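You operate a simulated robot arm through the tools that you are given. There is no shell and no other tool. Be economical: measure what you need, move in short steps, check, and stop when the job is done.

The job below is to be done with a simulated robot arm. You get a single attempt, and the scene is never put back.

TASK
Replace the loose grey end cap with the white one, pressed home.
Fine: old cap back with the others in the grey tray; use the grey lever with the sliding tray locked in, and leave it locked, the profile in its pocket.

Only the result counts: the job must be done as asked and must still hold three seconds after the hand-in. Knocking over, shifting, dropping, spilling or breaking anything else fails it. A push-on lid holds only when it is set on centred and level and pressed home; a screw cap is set on level and turned clockwise until tight.

THE ROBOT
A 7-joint arm with a three-finger gripper on a trunk, on a base that drives. Base frame: it is fixed to the floor where the robot stands at the start and does not move with it; the origin is under the middle of the robot, x ahead of it, y to its left, z up; the surface under the hand at the start is at about z = 840. Readings come in mm, degrees, newtons and seconds.
With the tool pointing down near the work surface it reaches from about 480 to 920 mm from the robot's upright axis, wherever it stands. Its first joint turns from -166.0 to 166.0 degrees. Places, roughly: grey lever [700, -100, 1000]; grey tray [800, 100, 800]; lock knob [700, -200, 900]; pocket of the sliding tray [700, 0, 900]; sliding tray [700, 100, 900]. Payload 2.69 kg.
Tool frame: the origin (TCP) lies between the finger pads and is the grasp point; the fingertips stand 29 mm ahead of it; z points along the fingers, y is the line along which they close. The gripper opens to 120 mm. The gripper's body begins 78 mm behind the TCP.
Orientation is that of the tool frame in the base frame, as [roll, pitch, yaw] about the fixed x, y, z axes, in that order (R = Rz(yaw) Ry(pitch) Rx(roll)). With the fingers straight down and closing along the base's y, the tool's x points along the base's -x, its y along +y and its z along -z.

THE INTERFACE
- The arm moves only by the tool nudge_tool. Its argument "rows" is a list of rows, each an object of numbers (a shift or turn left out is 0, a gripper value left out holds the last): "x", "y", "z": the shift along the tool's x, y, z in units of 300 mm (1.0 is 300 mm); "wx", "wy", "wz": the turn, a rotation vector about the tool's x, y, z in units of 60 degrees (1.0 is 60 degrees). In form: [{"x": .., "y": .., "z": .., "wx": .., "wy": .., "wz": ..}, ...]. A call has 1 to 12 rows; each row is the pose to reach, as a shift and turn from the pose commanded when the call began, along the tool's axes at that moment. "hand" is the finger opening in mm, from 0 to 120, set as the call begins (left out, the last holds). A call with a number of a shift or a turn outside -1 to 1 is refused whole. Each row takes 0.2 s and may step no farther than 50 mm and 8.6 degrees from the row before; otherwise, or with a gripper value out of range, the whole call is refused. A pose out of reach is approached as far as the arm can. The call stops where the force on the tool passes 40 N (or 10 N more than at its start, if that is more) or the arm is blocked; 0.2 s more then pass. The fingers move at their own pace and stop on an object; they squeeze with about 21 N. The grip force told is the motor's: it shows also when the fingers shut on nothing. Time passes only in rows, and 0.2 s behind the last, so rows that repeat a pose let the fingers close. The reply holds the time, the measured pose of the TCP, the force on the tool along the base axes, the opening and the grip force, in the units named above and with some noise, with the torque about the TCP (base axes, N m) and any sound that the robot's microphone picked up.
- Cameras (640 x 400 px; columns grow to the right, rows downward): "scene" is now at [254.7, 10.7, 1318.6]; the picture's right is [0.01, -1.00, 0.00], its down [-0.68, -0.01, -0.74] and it looks along [0.74, 0.01, -0.68] (base axes); focal length 249 px, centre (320, 200). "wrist" rides on the gripper at [63, 0, -104] in the tool frame; the picture's right is [0.00, 1.00, 0.00], its down [-0.83, 0.00, -0.56] and it looks along [-0.56, 0.00, 0.83] (tool axes); focal length 275 px, centre (320, 200). There is no depth. A picture from a camera that has moved, and an enlarged one, comes with that camera's place and axes in the base frame and with its lens. The place of the scene camera against the robot may be out by one fixed shift of up to 25 mm in any direction.
- get_image(camera): a new picture of that camera. No time passes.
- slide_trunk(by): slides the trunk up (or, below 0, down) by that many mm; the arm and the scene camera ride with it, the base frame stays. It gives what a move gives, with no picture.
- drive_base(legs): drives the robot by 1 to 6 legs, each [ahead, left, turn to the left] in mm, mm and degrees, along the robot's own axes; the way and the turn of a leg run together, so that a leg with both is an arc; at most 1500 mm and 180 degrees a leg. The arm and the cameras ride along, it lands a little off, and it stops where it bumps. It gives what a move gives.
- pan_tilt(pan, tilt): turns the head with the scene camera to pan (to the left, within 86 degrees either way) and tilt (down, from -29 to 69), counted from straight ahead of the robot. It gives what a move gives.
- close_up(camera, box): a new picture of the part [left, top, right, bottom] of that camera's present view, enlarged. No time passes.
- finish_job(): hands the job in; it is judged then, once.

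Work in short steps. Places have to be worked out from the pictures, the camera data and where the tool is seen: move nearer, look again, correct. Check each grasp and each placing, and mend what went wrong. You have 120 turns and 90 pictures in all, those below and enlarged ones among them. Open the gripper and draw the arm clear of the work before you hand the job in, unless the task says otherwise; then end with one line.

The tools are called after "Request:" as name(argument=value, ...) on one line, values as JSON. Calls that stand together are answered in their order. nudge_tool: Moves the arm, as the interface text tells. Its arguments: {"type":"object","properties":{"rows":{"type":"array","items":{"type":"object","properties":{"x":{"type":"number"},"y":{"type":"number"},"z":{"type":"number"},"wx":{"type":"number"},"wy":{"type":"number"},"wz":{"type":"number"}}}},"hand":{"type":"number"}},"required":["rows"]} The other tools are called the same way: slide_trunk (by) slides the trunk up or down; drive_base (legs) drives the base; pan_tilt (pan, tilt) turns the head that bears the scene camera; get_image (camera) takes a picture; close_up (camera, box) takes an enlarged picture of a part of a camera's view; finish_job () hands the job in.

At the start:

```text
t: 0.0
eef_pos: [565.4, -98.3, 1000.8]
tcp_rot: [180.0, 0.0, 180.0]
contact_force: [-0.6, 0.6, -1.1]
moment: [0.02, -0.03, -0.01]
grip_width: 119.9
grasp_force: 0.0
trunk travel left (down, up): [-575.0, 38.0]
robot x, y, heading: [-2.6, 0.5, 0.2]
head pan, tilt: [0.5, 42.7]
```

scene: 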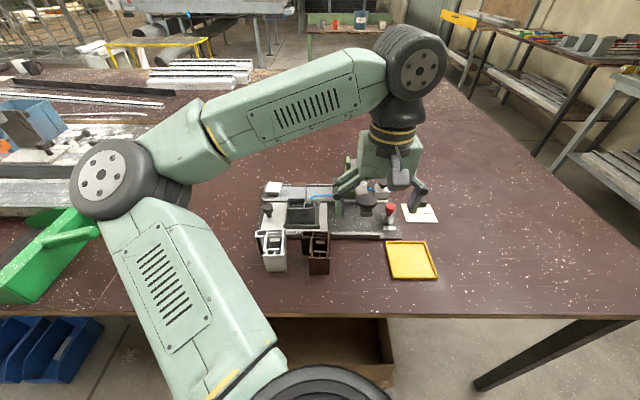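
wrist: 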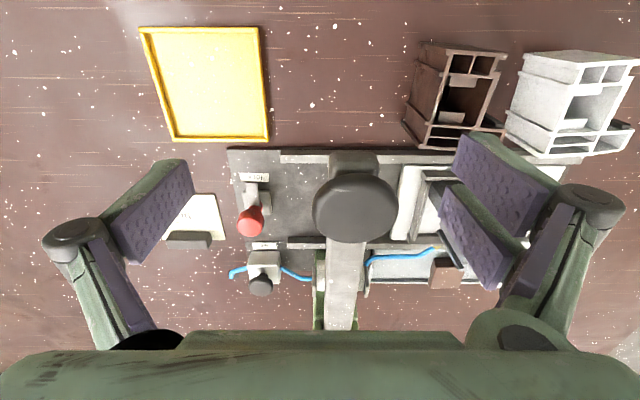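

I'll look at the station enlarged in both cameras before moving.

Request:
close_up(camera="scene", box=[240, 160, 450, 290])

Request:
close_up(camera="wrist", box=[210, 130, 530, 330])

```text
3.05 times, centred on (345, 225) of scene
camera zoom: at [254.7, 10.7, 1318.6], right [0.01, -1.0, 0.0], down [-0.68, -0.01, -0.74], along [0.74, 0.01, -0.68], focal length 760 px, centre (244, 124)
```

zoom: 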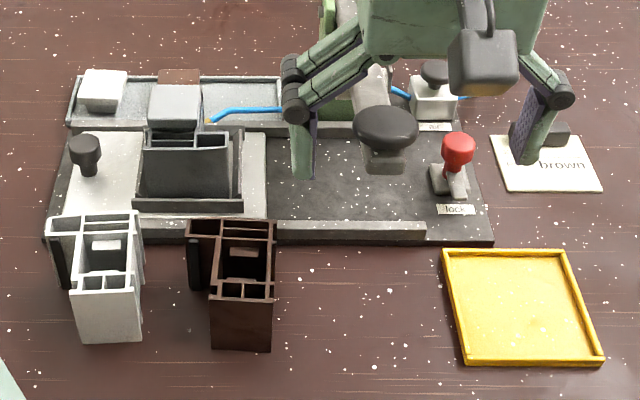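

```text
2.00 times, centred on (370, 230) of wrist
camera zoom: at [502.7, -98.0, 1105.0], right [0.0, 1.0, 0.0], down [0.83, 0.0, 0.56], along [0.56, 0.0, -0.83], focal length 551 px, centre (220, 140)
```

zoom: 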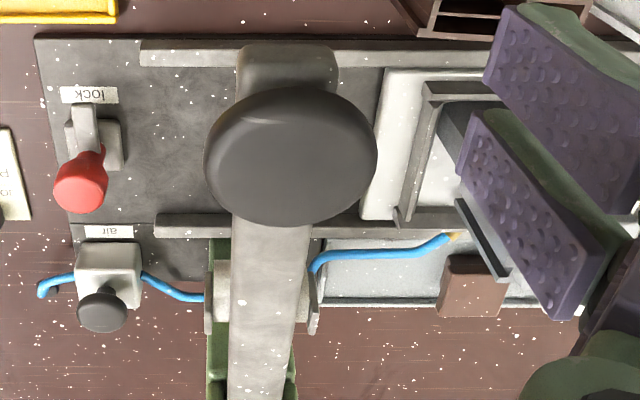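

The arm blocks the view. I'll raise the tool and shift it to the right (base −y) for a clear look.

Request:
nudge_tool(rows=[{"z": -0.15}, {"z": -0.3}, {"z": -0.4, "y": -0.1}, {"z": -0.4, "y": -0.25}, {"z": -0.4, "y": -0.4}, {"z": -0.4, "y": -0.55}, {"z": -0.4, "y": -0.7}, {"z": -0.4, "y": -0.8}])

```text
t: 1.8
eef_pos: [567.1, -337.6, 1123.2]
tcp_rot: [180.0, 0.0, -179.9]
contact_force: [1.4, -0.5, -0.3]
moment: [0.01, -0.02, -0.03]
grip_width: 120.1
grasp_force: 0.1
trunk travel left (down, up): [-575.0, 38.0]
robot x, y, heading: [2.9, 0.6, 0.0]
head pan, tilt: [0.5, 42.7]
```

Now a clear close look from the scene camera.

Request:
close_up(camera="scene", box=[250, 165, 450, 290])

Request:
close_up(camera="scene", box=[250, 175, 340, 240])

```text
3.20 times, centred on (350, 228) of scene
camera zoom: at [254.7, 10.4, 1318.6], right [0.01, -1.0, 0.0], down [-0.68, -0.01, -0.74], along [0.74, 0.01, -0.68], focal length 798 px, centre (224, 112)
```

zoom: 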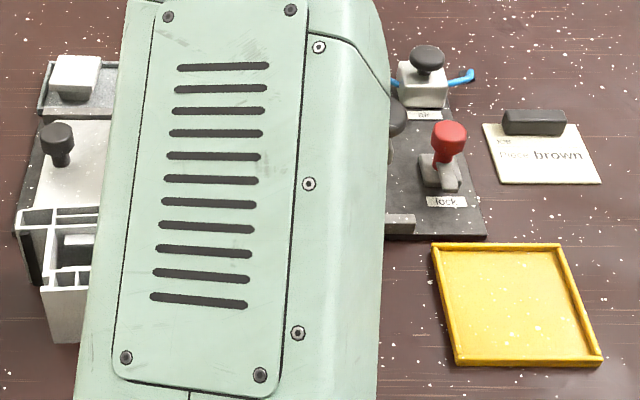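

```text
6.15 times, centred on (295, 208) of scene
camera zoom: at [254.7, 10.4, 1318.6], right [0.01, -1.0, 0.0], down [-0.68, -0.01, -0.74], along [0.74, 0.01, -0.68], focal length 1534 px, centre (474, 154)
```

zoom: 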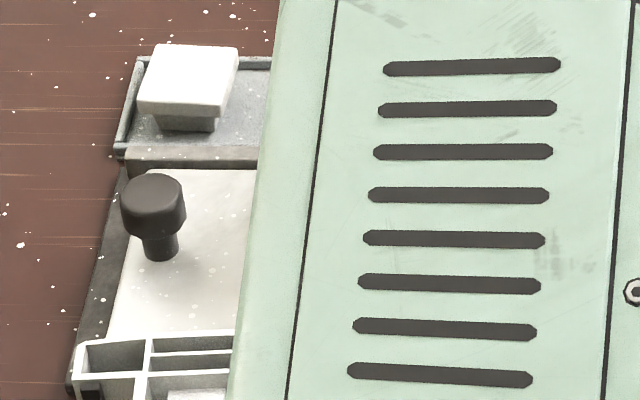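

The arm now blocks more. I'll swing it to the left side (base +y), staying high.

Request:
nudge_tool(rows=[{"y": 0.15}, {"y": 0.3}, {"y": 0.45}, {"y": 0.6}, {"y": 0.75}, {"y": 0.9}, {"y": 1.0}])

Request:
get_image(camera="wrist")

Request:
nudge_tool(rows=[{"y": 0.15}, {"y": 0.3}, {"y": 0.45}, {"y": 0.6}, {"y": 0.75}, {"y": 0.9}, {"y": 1.0}])

Request:
close_up(camera="scene", box=[250, 165, 450, 290])

```text
t: 3.4
eef_pos: [565.7, -36.5, 1121.4]
tcp_rot: [-179.9, -0.1, 179.9]
contact_force: [0.0, -0.3, -0.6]
moment: [0.03, -0.03, 0.04]
grip_width: 120.3
grasp_force: 0.0
trunk travel left (down, up): [-575.0, 38.0]
robot x, y, heading: [1.0, -4.1, -0.2]
head pan, tilt: [0.5, 42.7]
```

```text
83 pictures are left
camera wrist: at [503.8, -36.0, 1226.5], right [0.0, 1.0, 0.0], down [0.83, 0.0, 0.56], along [0.56, 0.0, -0.83], focal length 275 px, centre (320, 200)
```

wrist: 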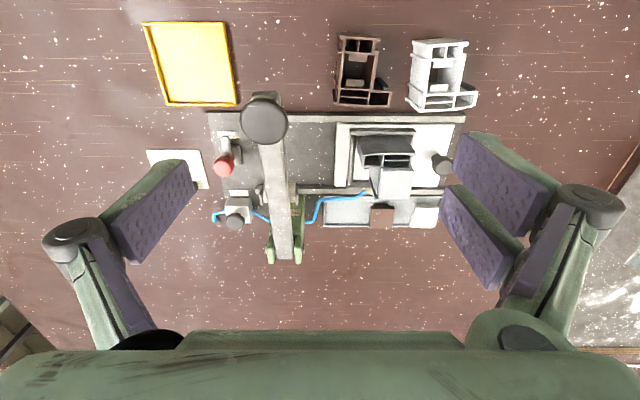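

```text
t: 5.0
eef_pos: [566.9, 268.7, 1100.4]
tcp_rot: [-175.7, 0.0, 179.4]
contact_force: [-0.7, -0.9, 0.7]
moment: [0.04, -0.04, 0.0]
grip_width: 119.6
grasp_force: 0.0
trunk travel left (down, up): [-575.0, 38.0]
robot x, y, heading: [-0.7, -2.1, 0.1]
head pan, tilt: [0.5, 42.7]
```

```text
3.20 times, centred on (350, 228) of scene
camera zoom: at [253.7, 12.6, 1318.7], right [0.01, -1.0, 0.0], down [-0.68, -0.01, -0.74], along [0.74, 0.01, -0.68], focal length 798 px, centre (224, 112)
```

zoom: 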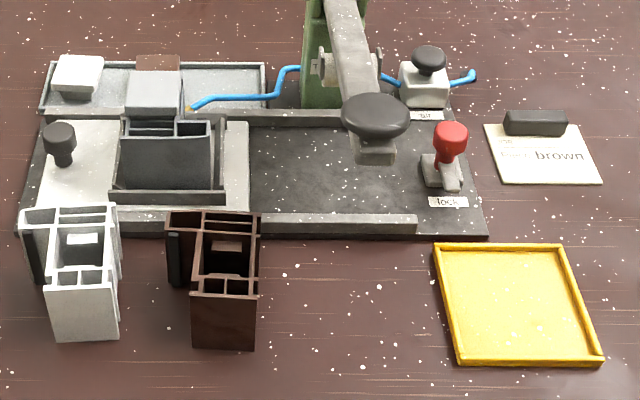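

Now zoom on the pocket/caps, and the card and lock area.

Request:
close_up(camera="scene", box=[252, 175, 342, 232])

Request:
close_up(camera="scene", box=[340, 160, 440, 235])

Request:
get_image(camera="wrist")

```text
7.02 times, centred on (297, 204) of scene
camera zoom: at [253.7, 12.6, 1318.7], right [0.01, -1.0, 0.0], down [-0.68, -0.01, -0.74], along [0.74, 0.01, -0.68], focal length 1749 px, centre (481, 175)
```

zoom: 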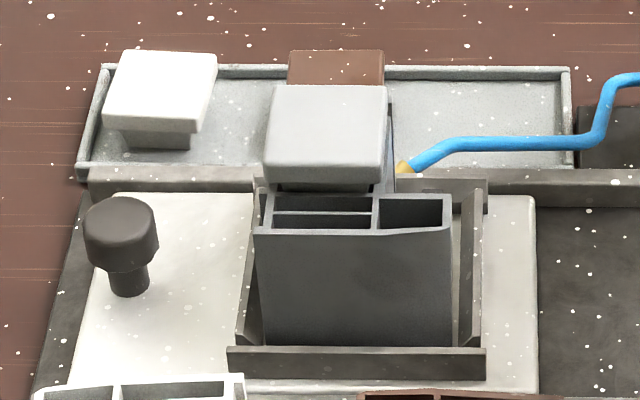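

```text
5.33 times, centred on (390, 198) of scene
camera zoom: at [253.7, 12.6, 1318.7], right [0.01, -1.0, 0.0], down [-0.68, -0.01, -0.74], along [0.74, 0.01, -0.68], focal length 1329 px, centre (-53, 213)
```

zoom: 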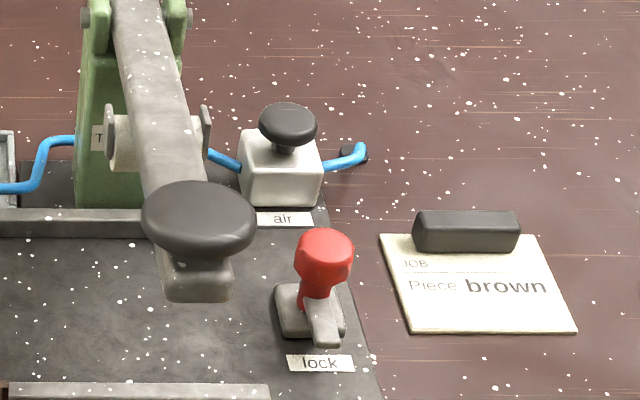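

```text
79 pictures are left
camera wrist: at [505.4, 276.9, 1205.6], right [0.0, 1.0, -0.07], down [0.83, 0.04, 0.55], along [0.55, -0.06, -0.83], focal length 275 px, centre (320, 200)
```

wrist: 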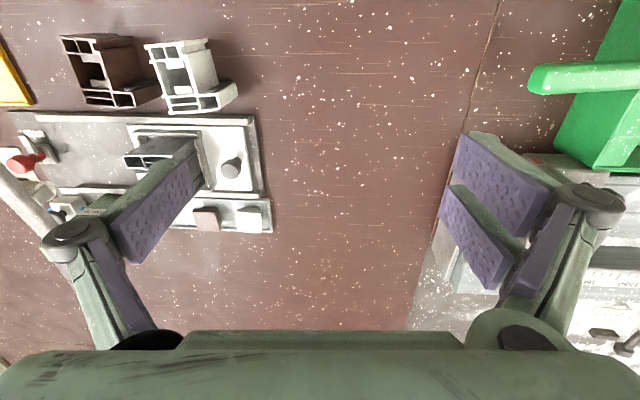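

The grey cap sits on the profile in the pocket, with the white and brown caps in the grey tray behind. The card says "Piece brown", but the task plainly names the white cap. I'll bring the wrist camera over the pocket.

Request:
nudge_tool(rows=[{"y": -0.15}, {"y": -0.3}, {"y": -0.45, "z": 0.05}, {"y": -0.6, "z": 0.12}, {"y": -0.667, "z": 0.2, "x": -0.05}, {"y": -0.667, "z": 0.235, "x": -0.05}, {"y": -0.667, "z": 0.235, "x": -0.05}])

Request:
get_image(camera="wrist")

Request:
close_up(camera="wrist", box=[230, 90, 450, 230])

```text
t: 6.6
eef_pos: [581.9, 61.3, 1048.5]
tcp_rot: [179.9, -0.1, -180.0]
contact_force: [0.3, -0.7, 0.4]
moment: [0.01, 0.02, 0.0]
grip_width: 120.4
grasp_force: 0.0
trunk travel left (down, up): [-575.0, 38.0]
robot x, y, heading: [1.6, -0.1, 0.1]
head pan, tilt: [0.5, 42.7]
```

```text
78 pictures are left
camera wrist: at [518.6, 62.5, 1154.0], right [0.0, 1.0, 0.0], down [0.83, 0.0, 0.56], along [0.56, 0.0, -0.83], focal length 275 px, centre (320, 200)
```

wrist: 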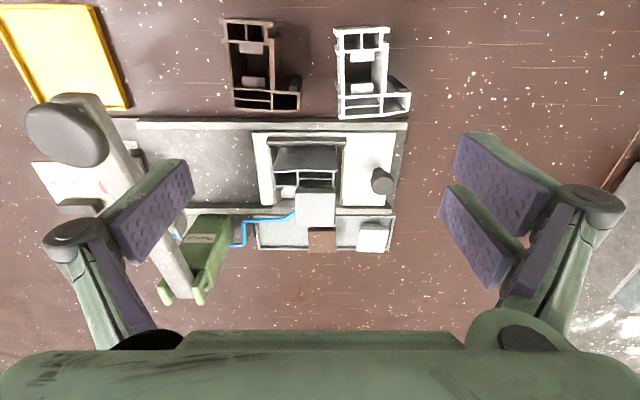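

```text
2.86 times, centred on (340, 160) of wrist
camera zoom: at [518.6, 62.5, 1154.0], right [0.0, 1.0, 0.0], down [0.83, 0.0, 0.56], along [0.56, 0.0, -0.83], focal length 786 px, centre (263, 314)
```

zoom: 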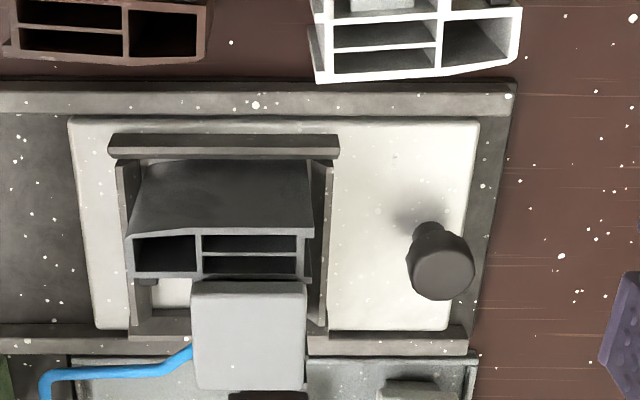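

I see the profile open section in front (two slots + chamber) and the cap on its rear square. I'll lower the tool for a nearer second view to triangulate.

Request:
nudge_tool(rows=[{"z": 0.1, "x": -0.03}, {"z": 0.2, "x": -0.03}, {"z": 0.2, "x": -0.03}])

Request:
get_image(camera="wrist")

Request:
close_up(camera="wrist", box=[230, 100, 450, 240])

```text
t: 7.4
eef_pos: [592.3, 63.0, 989.5]
tcp_rot: [180.0, 0.0, -180.0]
contact_force: [-0.4, 0.3, -0.9]
moment: [-0.01, -0.01, -0.04]
grip_width: 119.9
grasp_force: 0.1
trunk travel left (down, up): [-575.0, 38.0]
robot x, y, heading: [0.1, -0.3, -0.1]
head pan, tilt: [0.5, 42.7]
```

```text
76 pictures are left
camera wrist: at [528.8, 62.3, 1094.3], right [0.0, 1.0, 0.0], down [0.83, 0.0, 0.56], along [0.56, 0.0, -0.83], focal length 275 px, centre (320, 200)
```

wrist: 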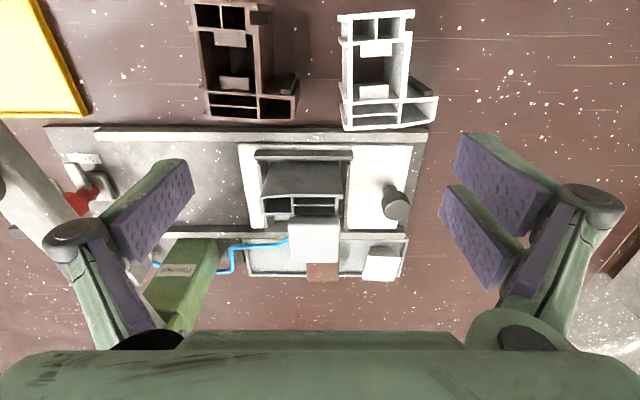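

```text
2.86 times, centred on (340, 170) of wrist
camera zoom: at [528.8, 62.3, 1094.3], right [0.0, 1.0, 0.0], down [0.83, 0.0, 0.56], along [0.56, 0.0, -0.83], focal length 786 px, centre (263, 286)
```

zoom: 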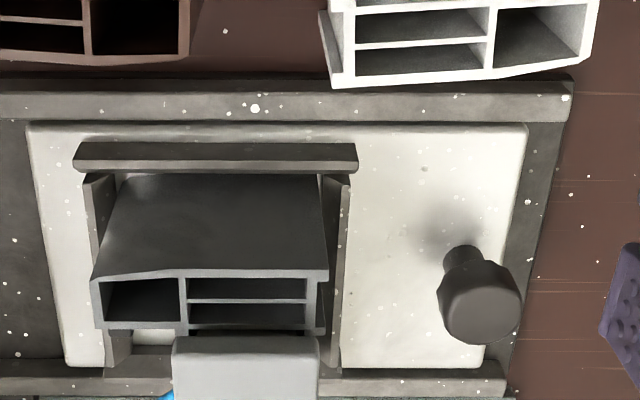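

Rough triangulation: cap about 40 mm square, centre ≈[684,58], top ≈928. I'll get a sharper stereo pair: zoom here, then shift 50 mm in y and zoom again.

Request:
close_up(camera="wrist", box=[240, 180, 400, 280])

Request:
nudge_tool(rows=[{"y": 0.1}, {"y": 0.1667}, {"y": 0.1667}, {"y": 0.1667}])

Request:
close_up(camera="wrist", box=[180, 180, 340, 280])

```text
4.00 times, centred on (320, 230) of wrist
camera zoom: at [528.8, 62.3, 1094.3], right [0.0, 1.0, 0.0], down [0.83, 0.0, 0.56], along [0.56, 0.0, -0.83], focal length 1101 px, centre (320, 80)
```

zoom: 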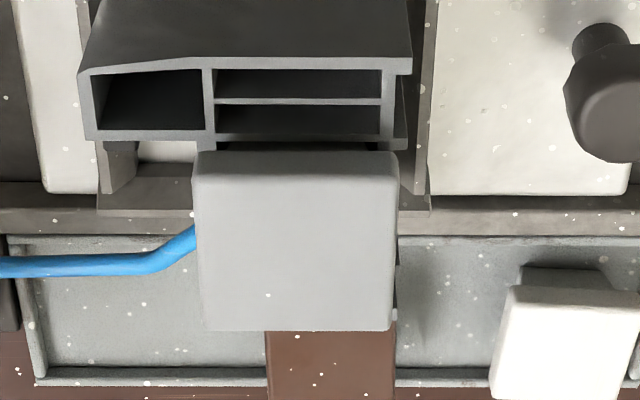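

```text
t: 8.4
eef_pos: [590.8, 111.4, 988.7]
tcp_rot: [179.9, 0.0, 180.0]
contact_force: [0.3, 0.2, 0.1]
moment: [-0.01, 0.01, -0.01]
grip_width: 120.1
grasp_force: 0.0
trunk travel left (down, up): [-575.0, 38.0]
robot x, y, heading: [-0.2, 0.9, -0.2]
head pan, tilt: [0.5, 42.7]
```

```text
4.00 times, centred on (260, 230) of wrist
camera zoom: at [527.9, 111.6, 1094.5], right [0.0, 1.0, 0.0], down [0.83, 0.0, 0.56], along [0.56, 0.0, -0.83], focal length 1101 px, centre (560, 80)
```

zoom: 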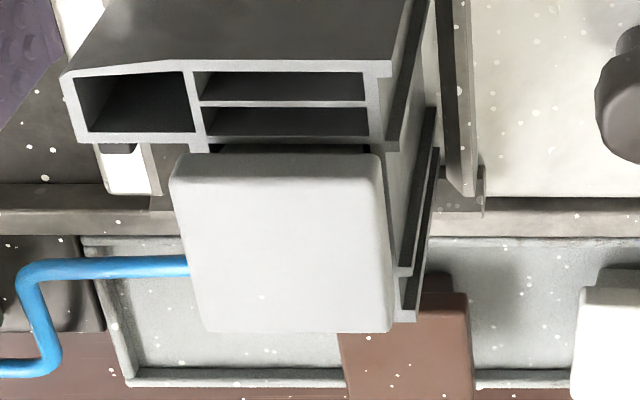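

Triangulated: cap spans x≈660–704, y≈39–77, top z≈930; the profile top is at ≈916, so the plate stands a few mm proud. I'll move over the cap with fingers opened to 70 and tips just above it.

Request:
nudge_tool(rows=[{"y": -0.09}, {"y": -0.179}, {"y": -0.179, "x": -0.1}, {"y": -0.179, "x": -0.2}, {"y": -0.179, "x": -0.306}, {"y": -0.179, "x": -0.306}], hand=70)

Request:
get_image(camera="wrist")

Request:
close_up(camera="scene", box=[252, 165, 342, 222])

```text
t: 9.8
eef_pos: [678.1, 58.9, 991.4]
tcp_rot: [180.0, 0.1, 179.9]
contact_force: [0.5, 0.1, -0.7]
moment: [0.01, -0.03, 0.0]
grip_width: 69.8
grasp_force: 0.1
trunk travel left (down, up): [-575.0, 38.0]
robot x, y, heading: [-0.6, -2.7, 0.1]
head pan, tilt: [0.5, 42.7]
```

```text
72 pictures are left
camera wrist: at [616.1, 58.6, 1095.2], right [0.0, 1.0, 0.0], down [0.83, 0.0, 0.56], along [0.56, 0.0, -0.83], focal length 275 px, centre (320, 200)
```

wrist: 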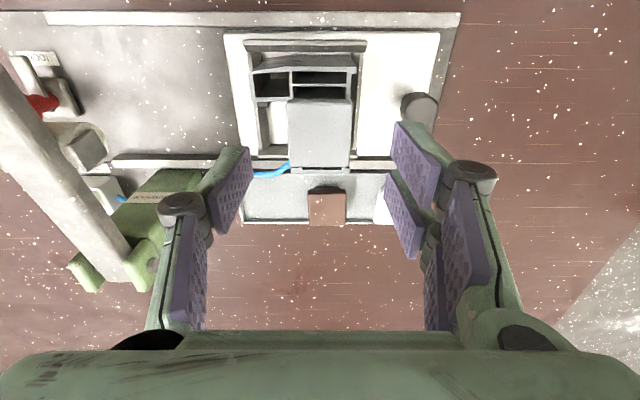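

```text
7.02 times, centred on (297, 194) of scene
camera zoom: at [254.7, 10.7, 1318.6], right [0.01, -1.0, 0.0], down [-0.68, -0.01, -0.74], along [0.74, 0.01, -0.68], focal length 1749 px, centre (481, 246)
```

zoom: 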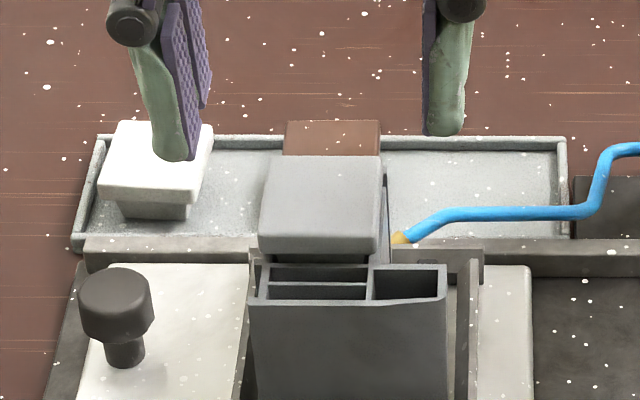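

Cap is centred between the fingers in y and x. I descend 40 mm so the tips are at about z≈920, then close.

Request:
nudge_tool(rows=[{"z": 0.07}, {"z": 0.12}, {"z": 0.135}, {"z": 0.135}])

Request:
close_up(camera="scene", box=[262, 175, 332, 220])

```text
t: 10.8
eef_pos: [680.1, 57.2, 948.4]
tcp_rot: [-180.0, 0.1, 179.9]
contact_force: [0.2, 0.6, -0.1]
moment: [0.02, 0.01, 0.03]
grip_width: 69.8
grasp_force: 0.0
trunk travel left (down, up): [-575.0, 38.0]
robot x, y, heading: [-3.4, 0.7, 0.1]
head pan, tilt: [0.5, 42.7]
```

```text
8.89 times, centred on (297, 198) of scene
camera zoom: at [254.7, 10.7, 1318.6], right [0.01, -1.0, 0.0], down [-0.68, -0.01, -0.74], along [0.74, 0.01, -0.68], focal length 2215 px, centre (524, 222)
```

zoom: 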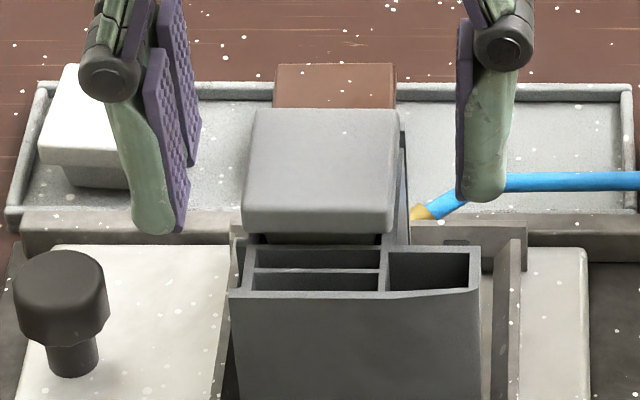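

Tips look level with or slightly below the cap plate; I'll rise 2 mm to avoid clamping the profile, then close.

Request:
nudge_tool(rows=[{"z": -0.007}, {"z": -0.007}, {"z": -0.007}, {"z": -0.007}, {"z": -0.007}, {"z": -0.007}], hand=0)

Request:
close_up(camera="scene", box=[262, 175, 332, 220])

```text
t: 12.2
eef_pos: [680.8, 57.3, 950.6]
tcp_rot: [-180.0, 0.0, -180.0]
contact_force: [0.9, 0.7, 0.4]
moment: [-0.02, -0.02, 0.06]
grip_width: 37.6
grasp_force: 21.4
trunk travel left (down, up): [-575.0, 38.0]
robot x, y, heading: [0.2, -1.1, 0.1]
head pan, tilt: [0.5, 42.7]
```

```text
8.89 times, centred on (297, 198) of scene
camera zoom: at [254.7, 10.7, 1318.6], right [0.01, -1.0, 0.0], down [-0.68, -0.01, -0.74], along [0.74, 0.01, -0.68], focal length 2215 px, centre (524, 222)
```

zoom: 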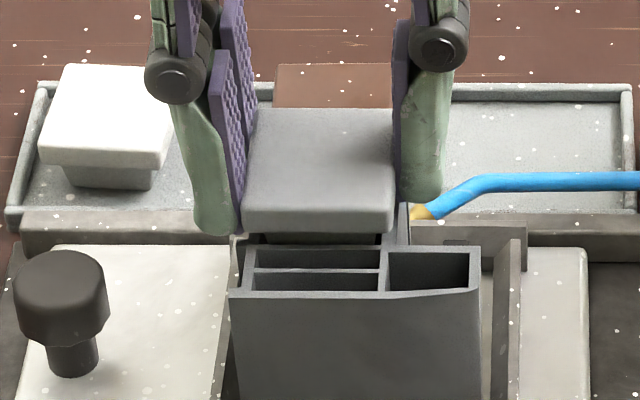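

Gripped at 37.6 mm with 21 N. Lift slowly to see whether only the cap comes.

Request:
nudge_tool(rows=[{"z": -0.02}, {"z": -0.05}, {"z": -0.1}, {"z": -0.1}])

Request:
close_up(camera="scene", box=[252, 165, 342, 222])

Request:
get_image(camera="wrist")

```text
t: 13.2
eef_pos: [681.0, 58.5, 980.5]
tcp_rot: [179.9, -0.1, 180.0]
contact_force: [0.3, 0.1, 0.7]
moment: [0.07, -0.01, 0.02]
grip_width: 37.9
grasp_force: 21.0
trunk travel left (down, up): [-575.0, 38.0]
robot x, y, heading: [-0.9, 1.0, -0.1]
head pan, tilt: [0.5, 42.7]
```

```text
7.02 times, centred on (297, 194) of scene
camera zoom: at [254.7, 10.7, 1318.6], right [0.01, -1.0, 0.0], down [-0.68, -0.01, -0.74], along [0.74, 0.01, -0.68], focal length 1749 px, centre (481, 246)
```

zoom: 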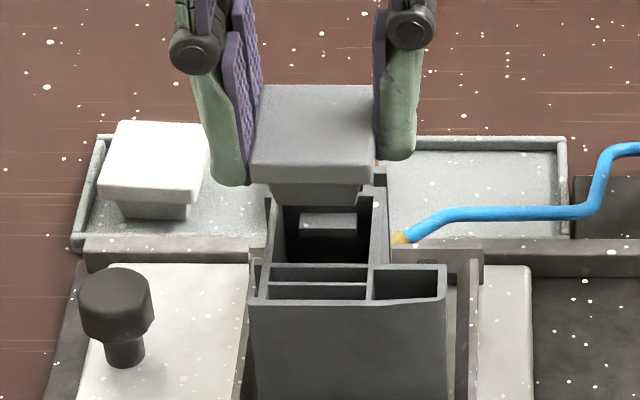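

```text
67 pictures are left
camera wrist: at [618.3, 58.1, 1086.0], right [0.0, 1.0, 0.0], down [0.83, 0.0, 0.56], along [0.56, 0.0, -0.83], focal length 275 px, centre (320, 200)
```

wrist: 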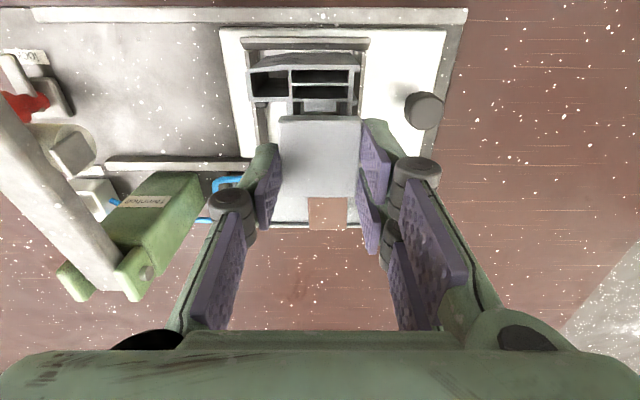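

The grey cap is out cleanly, with its spigot under the plate. I need the free spot in the grey tray and the hose clearance; zooming the scene on the tray's right half.

Request:
close_up(camera="scene", box=[292, 175, 348, 210])

Request:
close_up(camera="wrist", box=[200, 160, 440, 310])

```text
11.43 times, centred on (320, 192) of scene
camera zoom: at [254.7, 10.7, 1318.6], right [0.01, -1.0, 0.0], down [-0.68, -0.01, -0.74], along [0.74, 0.01, -0.68], focal length 2848 px, centre (320, 286)
```

zoom: 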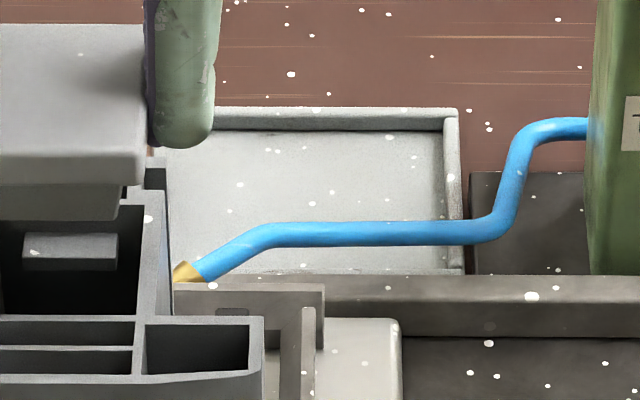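

```text
2.67 times, centred on (320, 235) of wrist
camera zoom: at [618.3, 58.1, 1086.0], right [0.0, 1.0, 0.0], down [0.83, 0.0, 0.56], along [0.56, 0.0, -0.83], focal length 734 px, centre (320, 107)
```

zoom: 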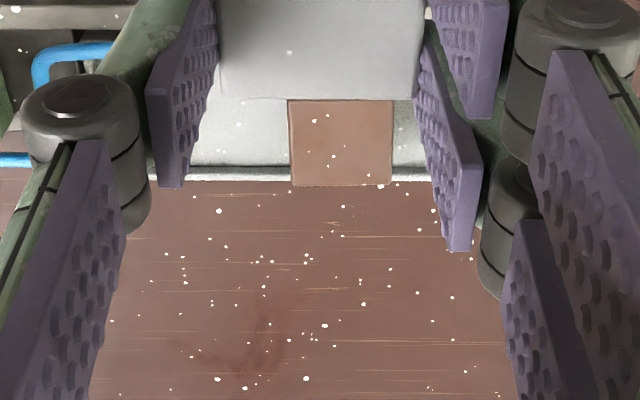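

Free tray area is about x 753–806, y −24…47; hose runs at x≈745, z≈870, press column at y<−57. I'll move the grey cap above (780, 12) and check.

Request:
nudge_tool(rows=[{"x": -0.1, "y": -0.04}, {"x": -0.2, "y": -0.09}, {"x": -0.3, "y": -0.14}, {"x": -0.327, "y": -0.154}, {"x": -0.327, "y": -0.154}])

Request:
get_image(camera="wrist")

Request:
close_up(camera="scene", box=[262, 140, 382, 215])

```text
t: 14.4
eef_pos: [779.1, 11.1, 980.5]
tcp_rot: [179.9, 0.0, 179.9]
contact_force: [-0.3, -0.3, 1.0]
moment: [0.01, 0.02, 0.02]
grip_width: 37.5
grasp_force: 20.9
trunk travel left (down, up): [-575.0, 38.0]
robot x, y, heading: [0.8, -2.8, 0.1]
head pan, tilt: [0.5, 42.7]
```

```text
64 pictures are left
camera wrist: at [716.4, 10.9, 1085.8], right [0.0, 1.0, 0.0], down [0.83, 0.0, 0.56], along [0.56, 0.0, -0.83], focal length 275 px, centre (320, 200)
```

wrist: 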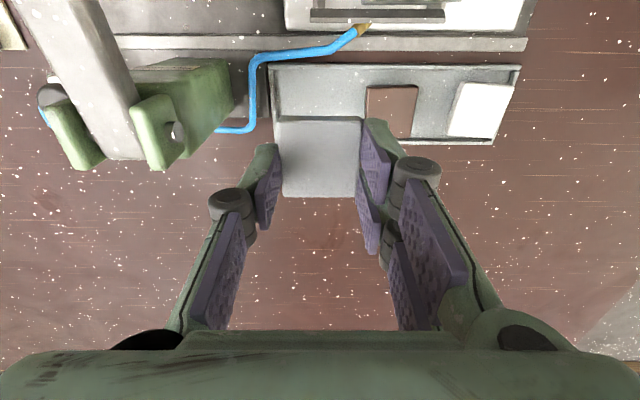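

```text
5.33 times, centred on (322, 178) of scene
camera zoom: at [254.7, 10.7, 1318.6], right [0.01, -1.0, 0.0], down [-0.68, -0.01, -0.74], along [0.74, 0.01, -0.68], focal length 1329 px, centre (309, 320)
```

zoom: 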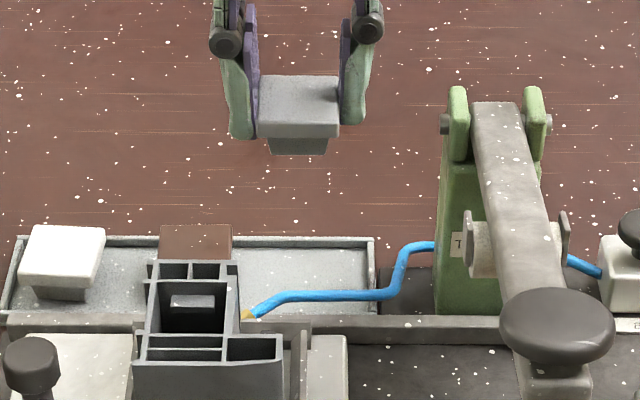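

Position agrees with the tray opening. Descending toward the tray floor with the cap, stopping a little above expected contact.

Request:
nudge_tool(rows=[{"x": -0.0065, "y": 0.004, "z": 0.1}, {"x": -0.0065, "y": 0.004, "z": 0.2}, {"x": -0.0065, "y": 0.004, "z": 0.26}, {"x": -0.0065, "y": 0.004, "z": 0.298}, {"x": -0.0065, "y": 0.004, "z": 0.298}])

Request:
close_up(camera="scene", box=[282, 165, 362, 215])

Request:
get_image(camera="wrist")

```text
t: 15.6
eef_pos: [780.8, 12.8, 891.7]
tcp_rot: [-180.0, 0.0, 180.0]
contact_force: [-0.9, -0.1, 0.0]
moment: [-0.01, 0.01, 0.0]
grip_width: 37.7
grasp_force: 20.8
trunk travel left (down, up): [-575.0, 38.0]
robot x, y, heading: [-0.0, 1.3, 0.0]
head pan, tilt: [0.5, 42.7]
```

```text
8.00 times, centred on (322, 190) of scene
camera zoom: at [254.7, 10.7, 1318.6], right [0.01, -1.0, 0.0], down [-0.68, -0.01, -0.74], along [0.74, 0.01, -0.68], focal length 1994 px, centre (304, 280)
```

zoom: 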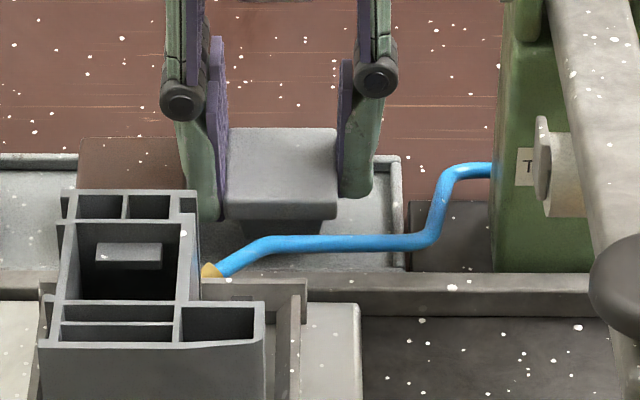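

```text
61 pictures are left
camera wrist: at [717.5, 13.4, 996.6], right [0.0, 1.0, 0.0], down [0.83, 0.0, 0.56], along [0.56, 0.0, -0.83], focal length 275 px, centre (320, 200)
```

wrist: 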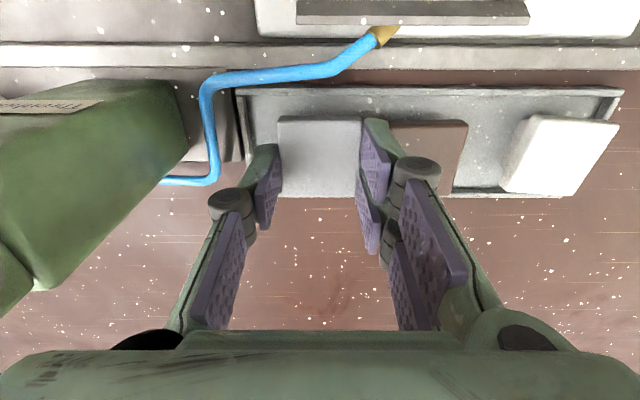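

Cap is inside the tray outline. Shift 2 mm off the brown cap and lower in small steps until contact.

Request:
nudge_tool(rows=[{"y": -0.007}, {"y": -0.007, "z": 0.007}, {"y": -0.007, "z": 0.013}, {"y": -0.007, "z": 0.013}])

```text
t: 16.6
eef_pos: [780.3, 11.4, 888.2]
tcp_rot: [-180.0, 0.0, 180.0]
contact_force: [0.2, 0.6, -0.7]
moment: [-0.01, 0.0, -0.03]
grip_width: 37.8
grasp_force: 21.3
trunk travel left (down, up): [-575.0, 38.0]
robot x, y, heading: [-1.3, 4.8, 0.3]
head pan, tilt: [0.5, 42.7]
```

No contact yet; continue in 1 mm steps.

Request:
nudge_tool(rows=[{"z": 0.0033}, {"z": 0.0067}, {"z": 0.01}, {"z": 0.01}])

```text
t: 17.6
eef_pos: [782.3, 10.7, 884.4]
tcp_rot: [179.9, 0.1, -180.0]
contact_force: [0.3, 0.4, -0.6]
moment: [0.0, 0.0, -0.01]
grip_width: 37.6
grasp_force: 21.2
trunk travel left (down, up): [-575.0, 38.0]
robot x, y, heading: [-0.7, 2.2, -0.1]
head pan, tilt: [0.5, 42.7]
```

Request:
nudge_tool(rows=[{"z": 0.0033}, {"z": 0.0067}, {"z": 0.0067}])

Request:
close_up(camera="scene", box=[282, 165, 362, 215])

```text
t: 18.4
eef_pos: [780.6, 10.1, 883.8]
tcp_rot: [179.9, 0.1, -179.9]
contact_force: [2.0, -1.2, 4.8]
moment: [-0.03, -0.08, 0.0]
grip_width: 37.7
grasp_force: 21.1
trunk travel left (down, up): [-575.0, 38.0]
robot x, y, heading: [-4.4, 0.1, 0.1]
head pan, tilt: [0.5, 42.7]
```

```text
8.00 times, centred on (322, 190) of scene
camera zoom: at [254.4, 10.6, 1318.8], right [0.01, -1.0, 0.0], down [-0.68, -0.01, -0.74], along [0.74, 0.01, -0.68], focal length 1994 px, centre (304, 280)
```

zoom: 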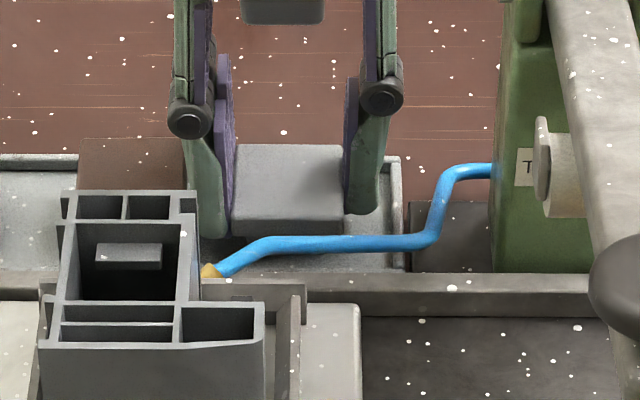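

Contact (≈5 N up) at z≈883.5: the cap rests on the tray floor. Open slightly and rise.

Request:
nudge_tool(rows=[{"z": 0}, {"z": 0}, {"z": -0.1}, {"z": -0.2}, {"z": -0.32}, {"z": -0.32}], hand=45)

Request:
get_image(camera="wrist")

Request:
close_up(camera="scene", box=[252, 165, 348, 225])

```text
t: 19.8
eef_pos: [783.0, 11.5, 981.1]
tcp_rot: [-179.9, 0.0, 179.9]
contact_force: [-0.6, -0.6, -0.2]
moment: [0.0, 0.02, 0.01]
grip_width: 45.0
grasp_force: 0.1
trunk travel left (down, up): [-575.0, 38.0]
robot x, y, heading: [1.4, 0.5, 0.1]
head pan, tilt: [0.5, 42.7]
```

```text
59 pictures are left
camera wrist: at [720.2, 10.6, 1085.1], right [0.0, 1.0, 0.0], down [0.83, 0.0, 0.56], along [0.56, 0.0, -0.83], focal length 275 px, centre (320, 200)
```

wrist: 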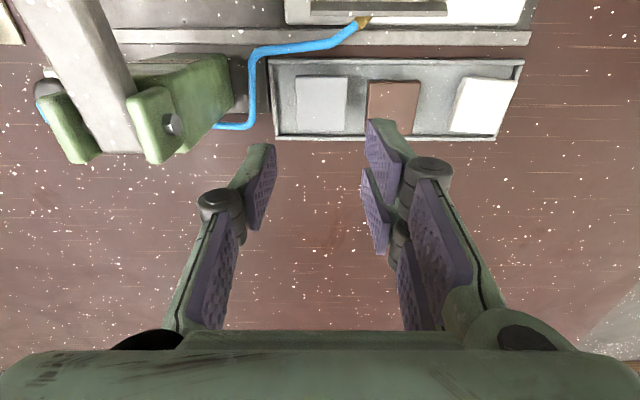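

```text
6.67 times, centred on (300, 195) of scene
camera zoom: at [254.8, 10.7, 1318.6], right [0.01, -1.0, 0.0], down [-0.68, -0.01, -0.74], along [0.74, 0.01, -0.68], focal length 1662 px, centre (453, 233)
```

zoom: 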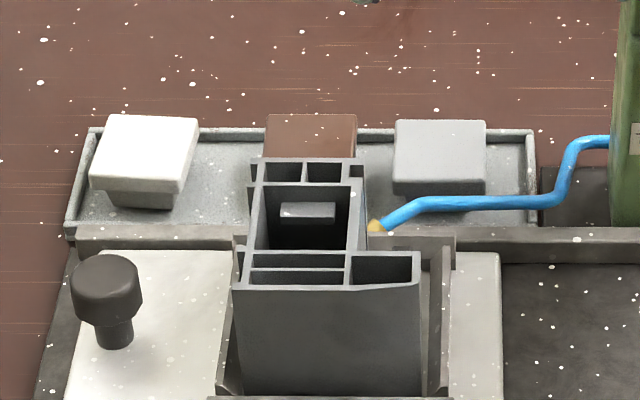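

Grey cap sits flat in the tray, brown undisturbed. Now move over the white cap (slightly rotated) at about (781,139) and view it.

Request:
nudge_tool(rows=[{"y": 0.15}, {"y": 0.3}, {"y": 0.42}, {"y": 0.428}, {"y": 0.428}], hand=70)

Request:
close_up(camera="wrist", box=[240, 50, 400, 150])

```text
t: 21.0
eef_pos: [783.4, 138.7, 980.2]
tcp_rot: [179.9, 0.0, -180.0]
contact_force: [-0.2, -0.3, 0.3]
moment: [0.03, -0.01, -0.01]
grip_width: 70.0
grasp_force: 0.0
trunk travel left (down, up): [-575.0, 38.0]
robot x, y, heading: [1.3, 4.8, 0.2]
head pan, tilt: [0.5, 42.7]
```

```text
4.00 times, centred on (320, 100) of wrist
camera zoom: at [719.9, 139.2, 1084.7], right [0.0, 1.0, 0.0], down [0.83, 0.0, 0.56], along [0.56, 0.0, -0.83], focal length 1101 px, centre (320, 600)
```

zoom: 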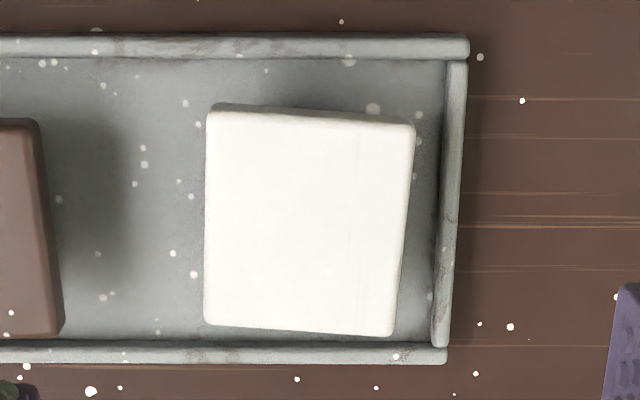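

White cap: centre ≈(780.7,136.4), yaw ≈ −3.9°, 38 mm wide. Turn the tool to match, set the opening to 56 to keep off the brown cap, and descend partway.

Request:
nudge_tool(rows=[{"x": 0.006, "y": -0.0087, "wz": 0.065}, {"x": 0.006, "y": -0.0087, "wz": 0.065, "z": 0.1}, {"x": 0.006, "y": -0.0087, "wz": 0.065, "z": 0.2}, {"x": 0.006, "y": -0.0087, "wz": 0.065, "z": 0.2}], hand=56)

Request:
get_image(camera="wrist")

```text
t: 22.0
eef_pos: [780.4, 135.9, 919.0]
tcp_rot: [180.0, 0.0, 176.0]
contact_force: [-0.5, 0.4, -0.1]
moment: [0.02, 0.03, 0.01]
grip_width: 55.8
grasp_force: 0.1
trunk travel left (down, up): [-575.0, 38.0]
robot x, y, heading: [0.6, 0.4, -0.1]
head pan, tilt: [0.5, 42.7]
```

```text
56 pictures are left
camera wrist: at [717.5, 141.1, 1022.8], right [0.06, 1.0, 0.0], down [0.83, -0.05, 0.56], along [0.56, -0.04, -0.83], focal length 275 px, centre (320, 200)
```

wrist: 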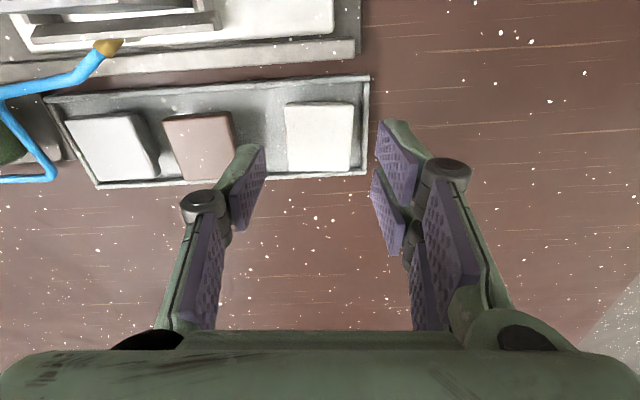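

Cap is square and centred in view. Descend to grip height and close.

Request:
nudge_tool(rows=[{"z": 0.08}, {"z": 0.113}, {"z": 0.113}])

Request:
nudge_tool(rows=[{"z": 0}, {"z": 0}, {"z": 0}, {"z": 0}], hand=0)

Request:
close_up(camera="scene", box=[252, 165, 332, 215])

```text
t: 22.8
eef_pos: [779.1, 136.7, 884.3]
tcp_rot: [-179.9, -0.1, 176.1]
contact_force: [0.4, -0.5, 0.2]
moment: [0.0, 0.02, 0.05]
grip_width: 55.9
grasp_force: 0.0
trunk travel left (down, up): [-575.0, 38.0]
robot x, y, heading: [-2.2, -1.1, -0.1]
head pan, tilt: [0.5, 42.7]
```

```text
t: 23.8
eef_pos: [778.5, 137.0, 885.0]
tcp_rot: [-179.9, 0.0, 176.1]
contact_force: [0.0, -0.4, -0.2]
moment: [-0.01, -0.02, 0.02]
grip_width: 37.6
grasp_force: 21.1
trunk travel left (down, up): [-575.0, 38.0]
robot x, y, heading: [2.7, -1.4, 0.0]
head pan, tilt: [0.5, 42.7]
```

```text
8.00 times, centred on (292, 190) of scene
camera zoom: at [254.7, 10.7, 1318.6], right [0.01, -1.0, 0.0], down [-0.68, -0.01, -0.74], along [0.74, 0.01, -0.68], focal length 1994 px, centre (544, 280)
```

zoom: 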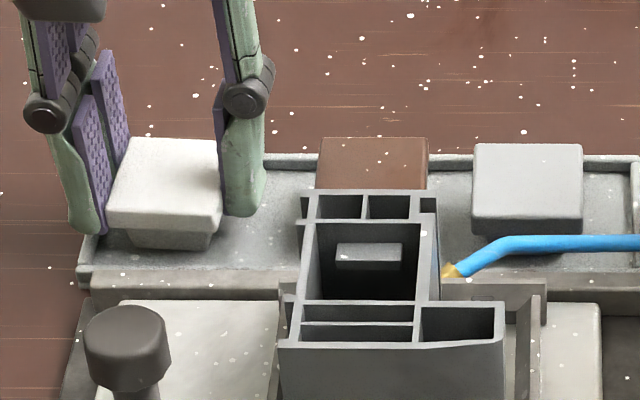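

Gripped. Lift 100 mm and turn back to zero yaw.

Request:
nudge_tool(rows=[{"z": -0.1}, {"z": -0.2}, {"z": -0.33}, {"z": -0.33, "wz": -0.065}, {"z": -0.33, "wz": -0.065}])

Request:
get_image(camera="wrist")

Request:
close_up(camera="wrist", box=[240, 90, 400, 190])

```text
t: 25.0
eef_pos: [780.8, 136.7, 982.9]
tcp_rot: [179.9, -0.1, -180.0]
contact_force: [-0.9, -0.4, 0.1]
moment: [-0.01, 0.0, 0.01]
grip_width: 37.3
grasp_force: 20.8
trunk travel left (down, up): [-575.0, 38.0]
robot x, y, heading: [-1.7, 1.9, 0.1]
head pan, tilt: [0.5, 42.7]
```

```text
54 pictures are left
camera wrist: at [717.8, 136.8, 1088.0], right [0.0, 1.0, 0.0], down [0.83, 0.0, 0.56], along [0.56, 0.0, -0.83], focal length 275 px, centre (320, 200)
```

wrist: 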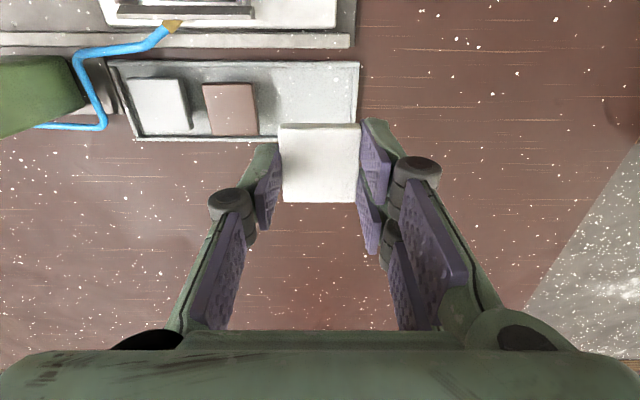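

```text
4.00 times, centred on (320, 140) of wrist
camera zoom: at [717.8, 136.8, 1088.0], right [0.0, 1.0, 0.0], down [0.83, 0.0, 0.56], along [0.56, 0.0, -0.83], focal length 1101 px, centre (320, 440)
```

zoom: 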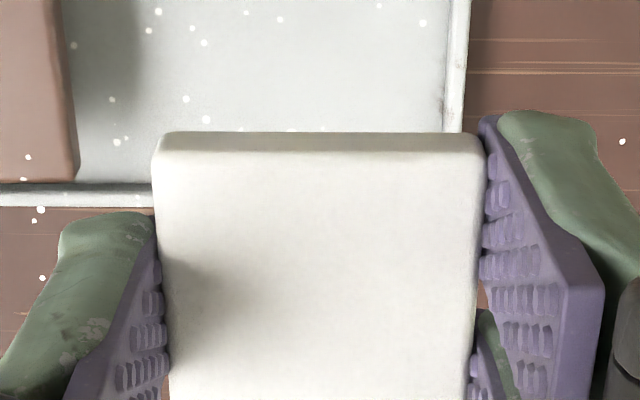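

I'll take the same zoom as used for the grey cap in hand to compare how the cap sits in the fingers.

Request:
close_up(camera="wrist", box=[200, 160, 440, 310])

```text
2.67 times, centred on (320, 235) of wrist
camera zoom: at [717.8, 136.8, 1088.0], right [0.0, 1.0, 0.0], down [0.83, 0.0, 0.56], along [0.56, 0.0, -0.83], focal length 734 px, centre (320, 107)
```

zoom: 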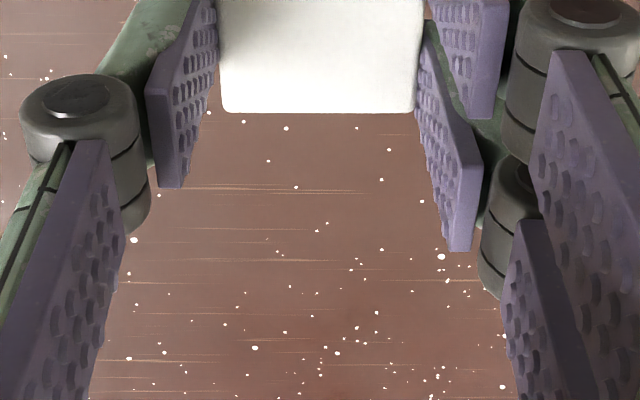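

White sits about 3 mm farther (+x) in the fingers than grey did, same height. So I'll take it to TCP (678.8, 58) above the profile and check.

Request:
nudge_tool(rows=[{"x": 0.1, "y": -0.08}, {"x": 0.2, "y": -0.16}, {"x": 0.3, "y": -0.24}, {"x": 0.34, "y": -0.261}, {"x": 0.34, "y": -0.261}])

Request:
get_image(camera="wrist")

Request:
close_up(camera="scene", box=[262, 165, 332, 210])

```text
t: 26.2
eef_pos: [678.4, 57.6, 982.8]
tcp_rot: [180.0, -0.1, 180.0]
contact_force: [0.6, 1.5, -0.7]
moment: [0.01, 0.01, 0.03]
grip_width: 37.6
grasp_force: 21.3
trunk travel left (down, up): [-575.0, 38.0]
robot x, y, heading: [1.1, -1.7, 0.1]
head pan, tilt: [0.5, 42.7]
```

```text
51 pictures are left
camera wrist: at [615.9, 58.6, 1088.2], right [0.0, 1.0, 0.0], down [0.83, 0.0, 0.56], along [0.56, 0.0, -0.83], focal length 275 px, centre (320, 200)
```

wrist: 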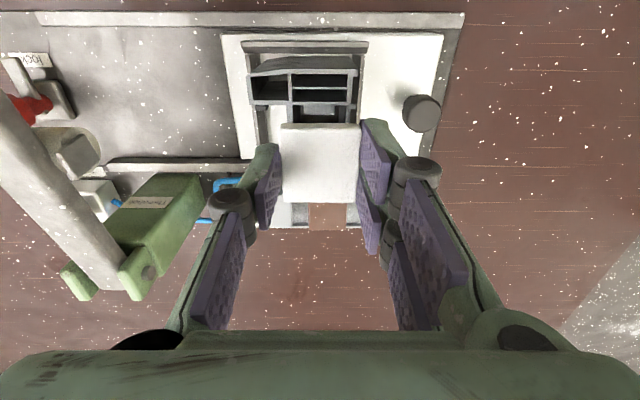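

```text
8.89 times, centred on (297, 188) of scene
camera zoom: at [254.7, 10.7, 1318.6], right [0.01, -1.0, 0.0], down [-0.68, -0.01, -0.74], along [0.74, 0.01, -0.68], focal length 2215 px, centre (524, 311)
```

zoom: 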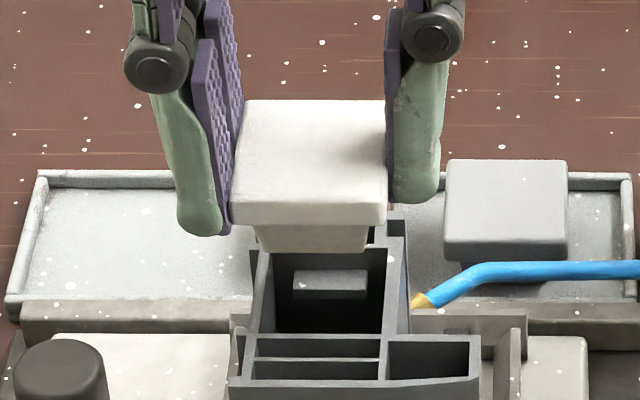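

Lower to just above engagement (TCP ≈961) and look at the spigot against the cavity.

Request:
nudge_tool(rows=[{"z": 0.04}, {"z": 0.075}, {"z": 0.075}])

Request:
close_up(camera="scene", box=[272, 175, 328, 210])

Request:
close_up(camera="wrist", box=[240, 50, 400, 150])

```text
t: 27.0
eef_pos: [678.4, 57.9, 961.7]
tcp_rot: [180.0, 0.0, -180.0]
contact_force: [0.2, 0.2, -0.4]
moment: [-0.02, 0.01, 0.0]
grip_width: 38.0
grasp_force: 21.3
trunk travel left (down, up): [-575.0, 38.0]
robot x, y, heading: [-0.7, -1.8, -0.2]
head pan, tilt: [0.5, 42.7]
```

```text
11.43 times, centred on (300, 192) of scene
camera zoom: at [254.7, 10.7, 1318.6], right [0.01, -1.0, 0.0], down [-0.68, -0.01, -0.74], along [0.74, 0.01, -0.68], focal length 2848 px, centre (549, 286)
```

zoom: 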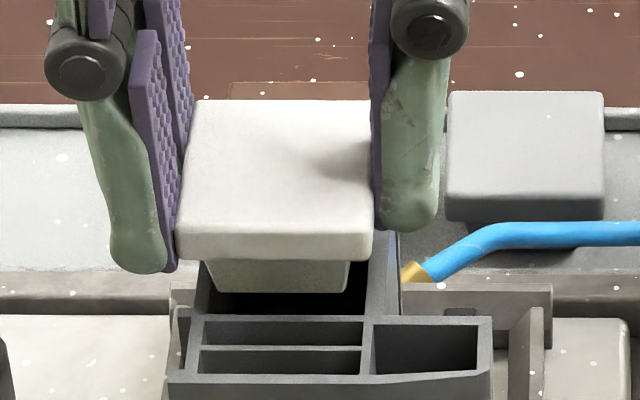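

```text
4.00 times, centred on (320, 100) of wrist
camera zoom: at [615.9, 59.3, 1066.0], right [0.0, 1.0, 0.0], down [0.83, 0.0, 0.56], along [0.56, 0.0, -0.83], focal length 1101 px, centre (320, 600)
```

zoom: 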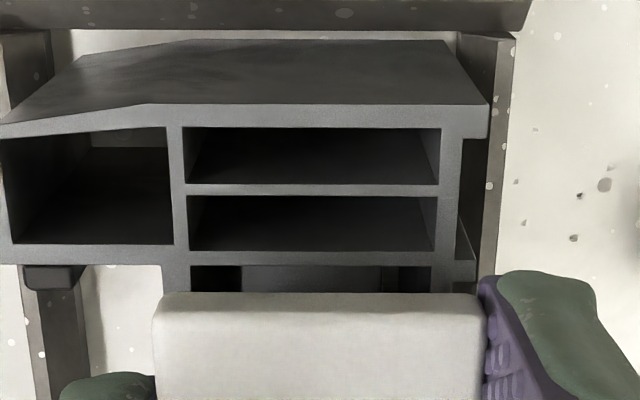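

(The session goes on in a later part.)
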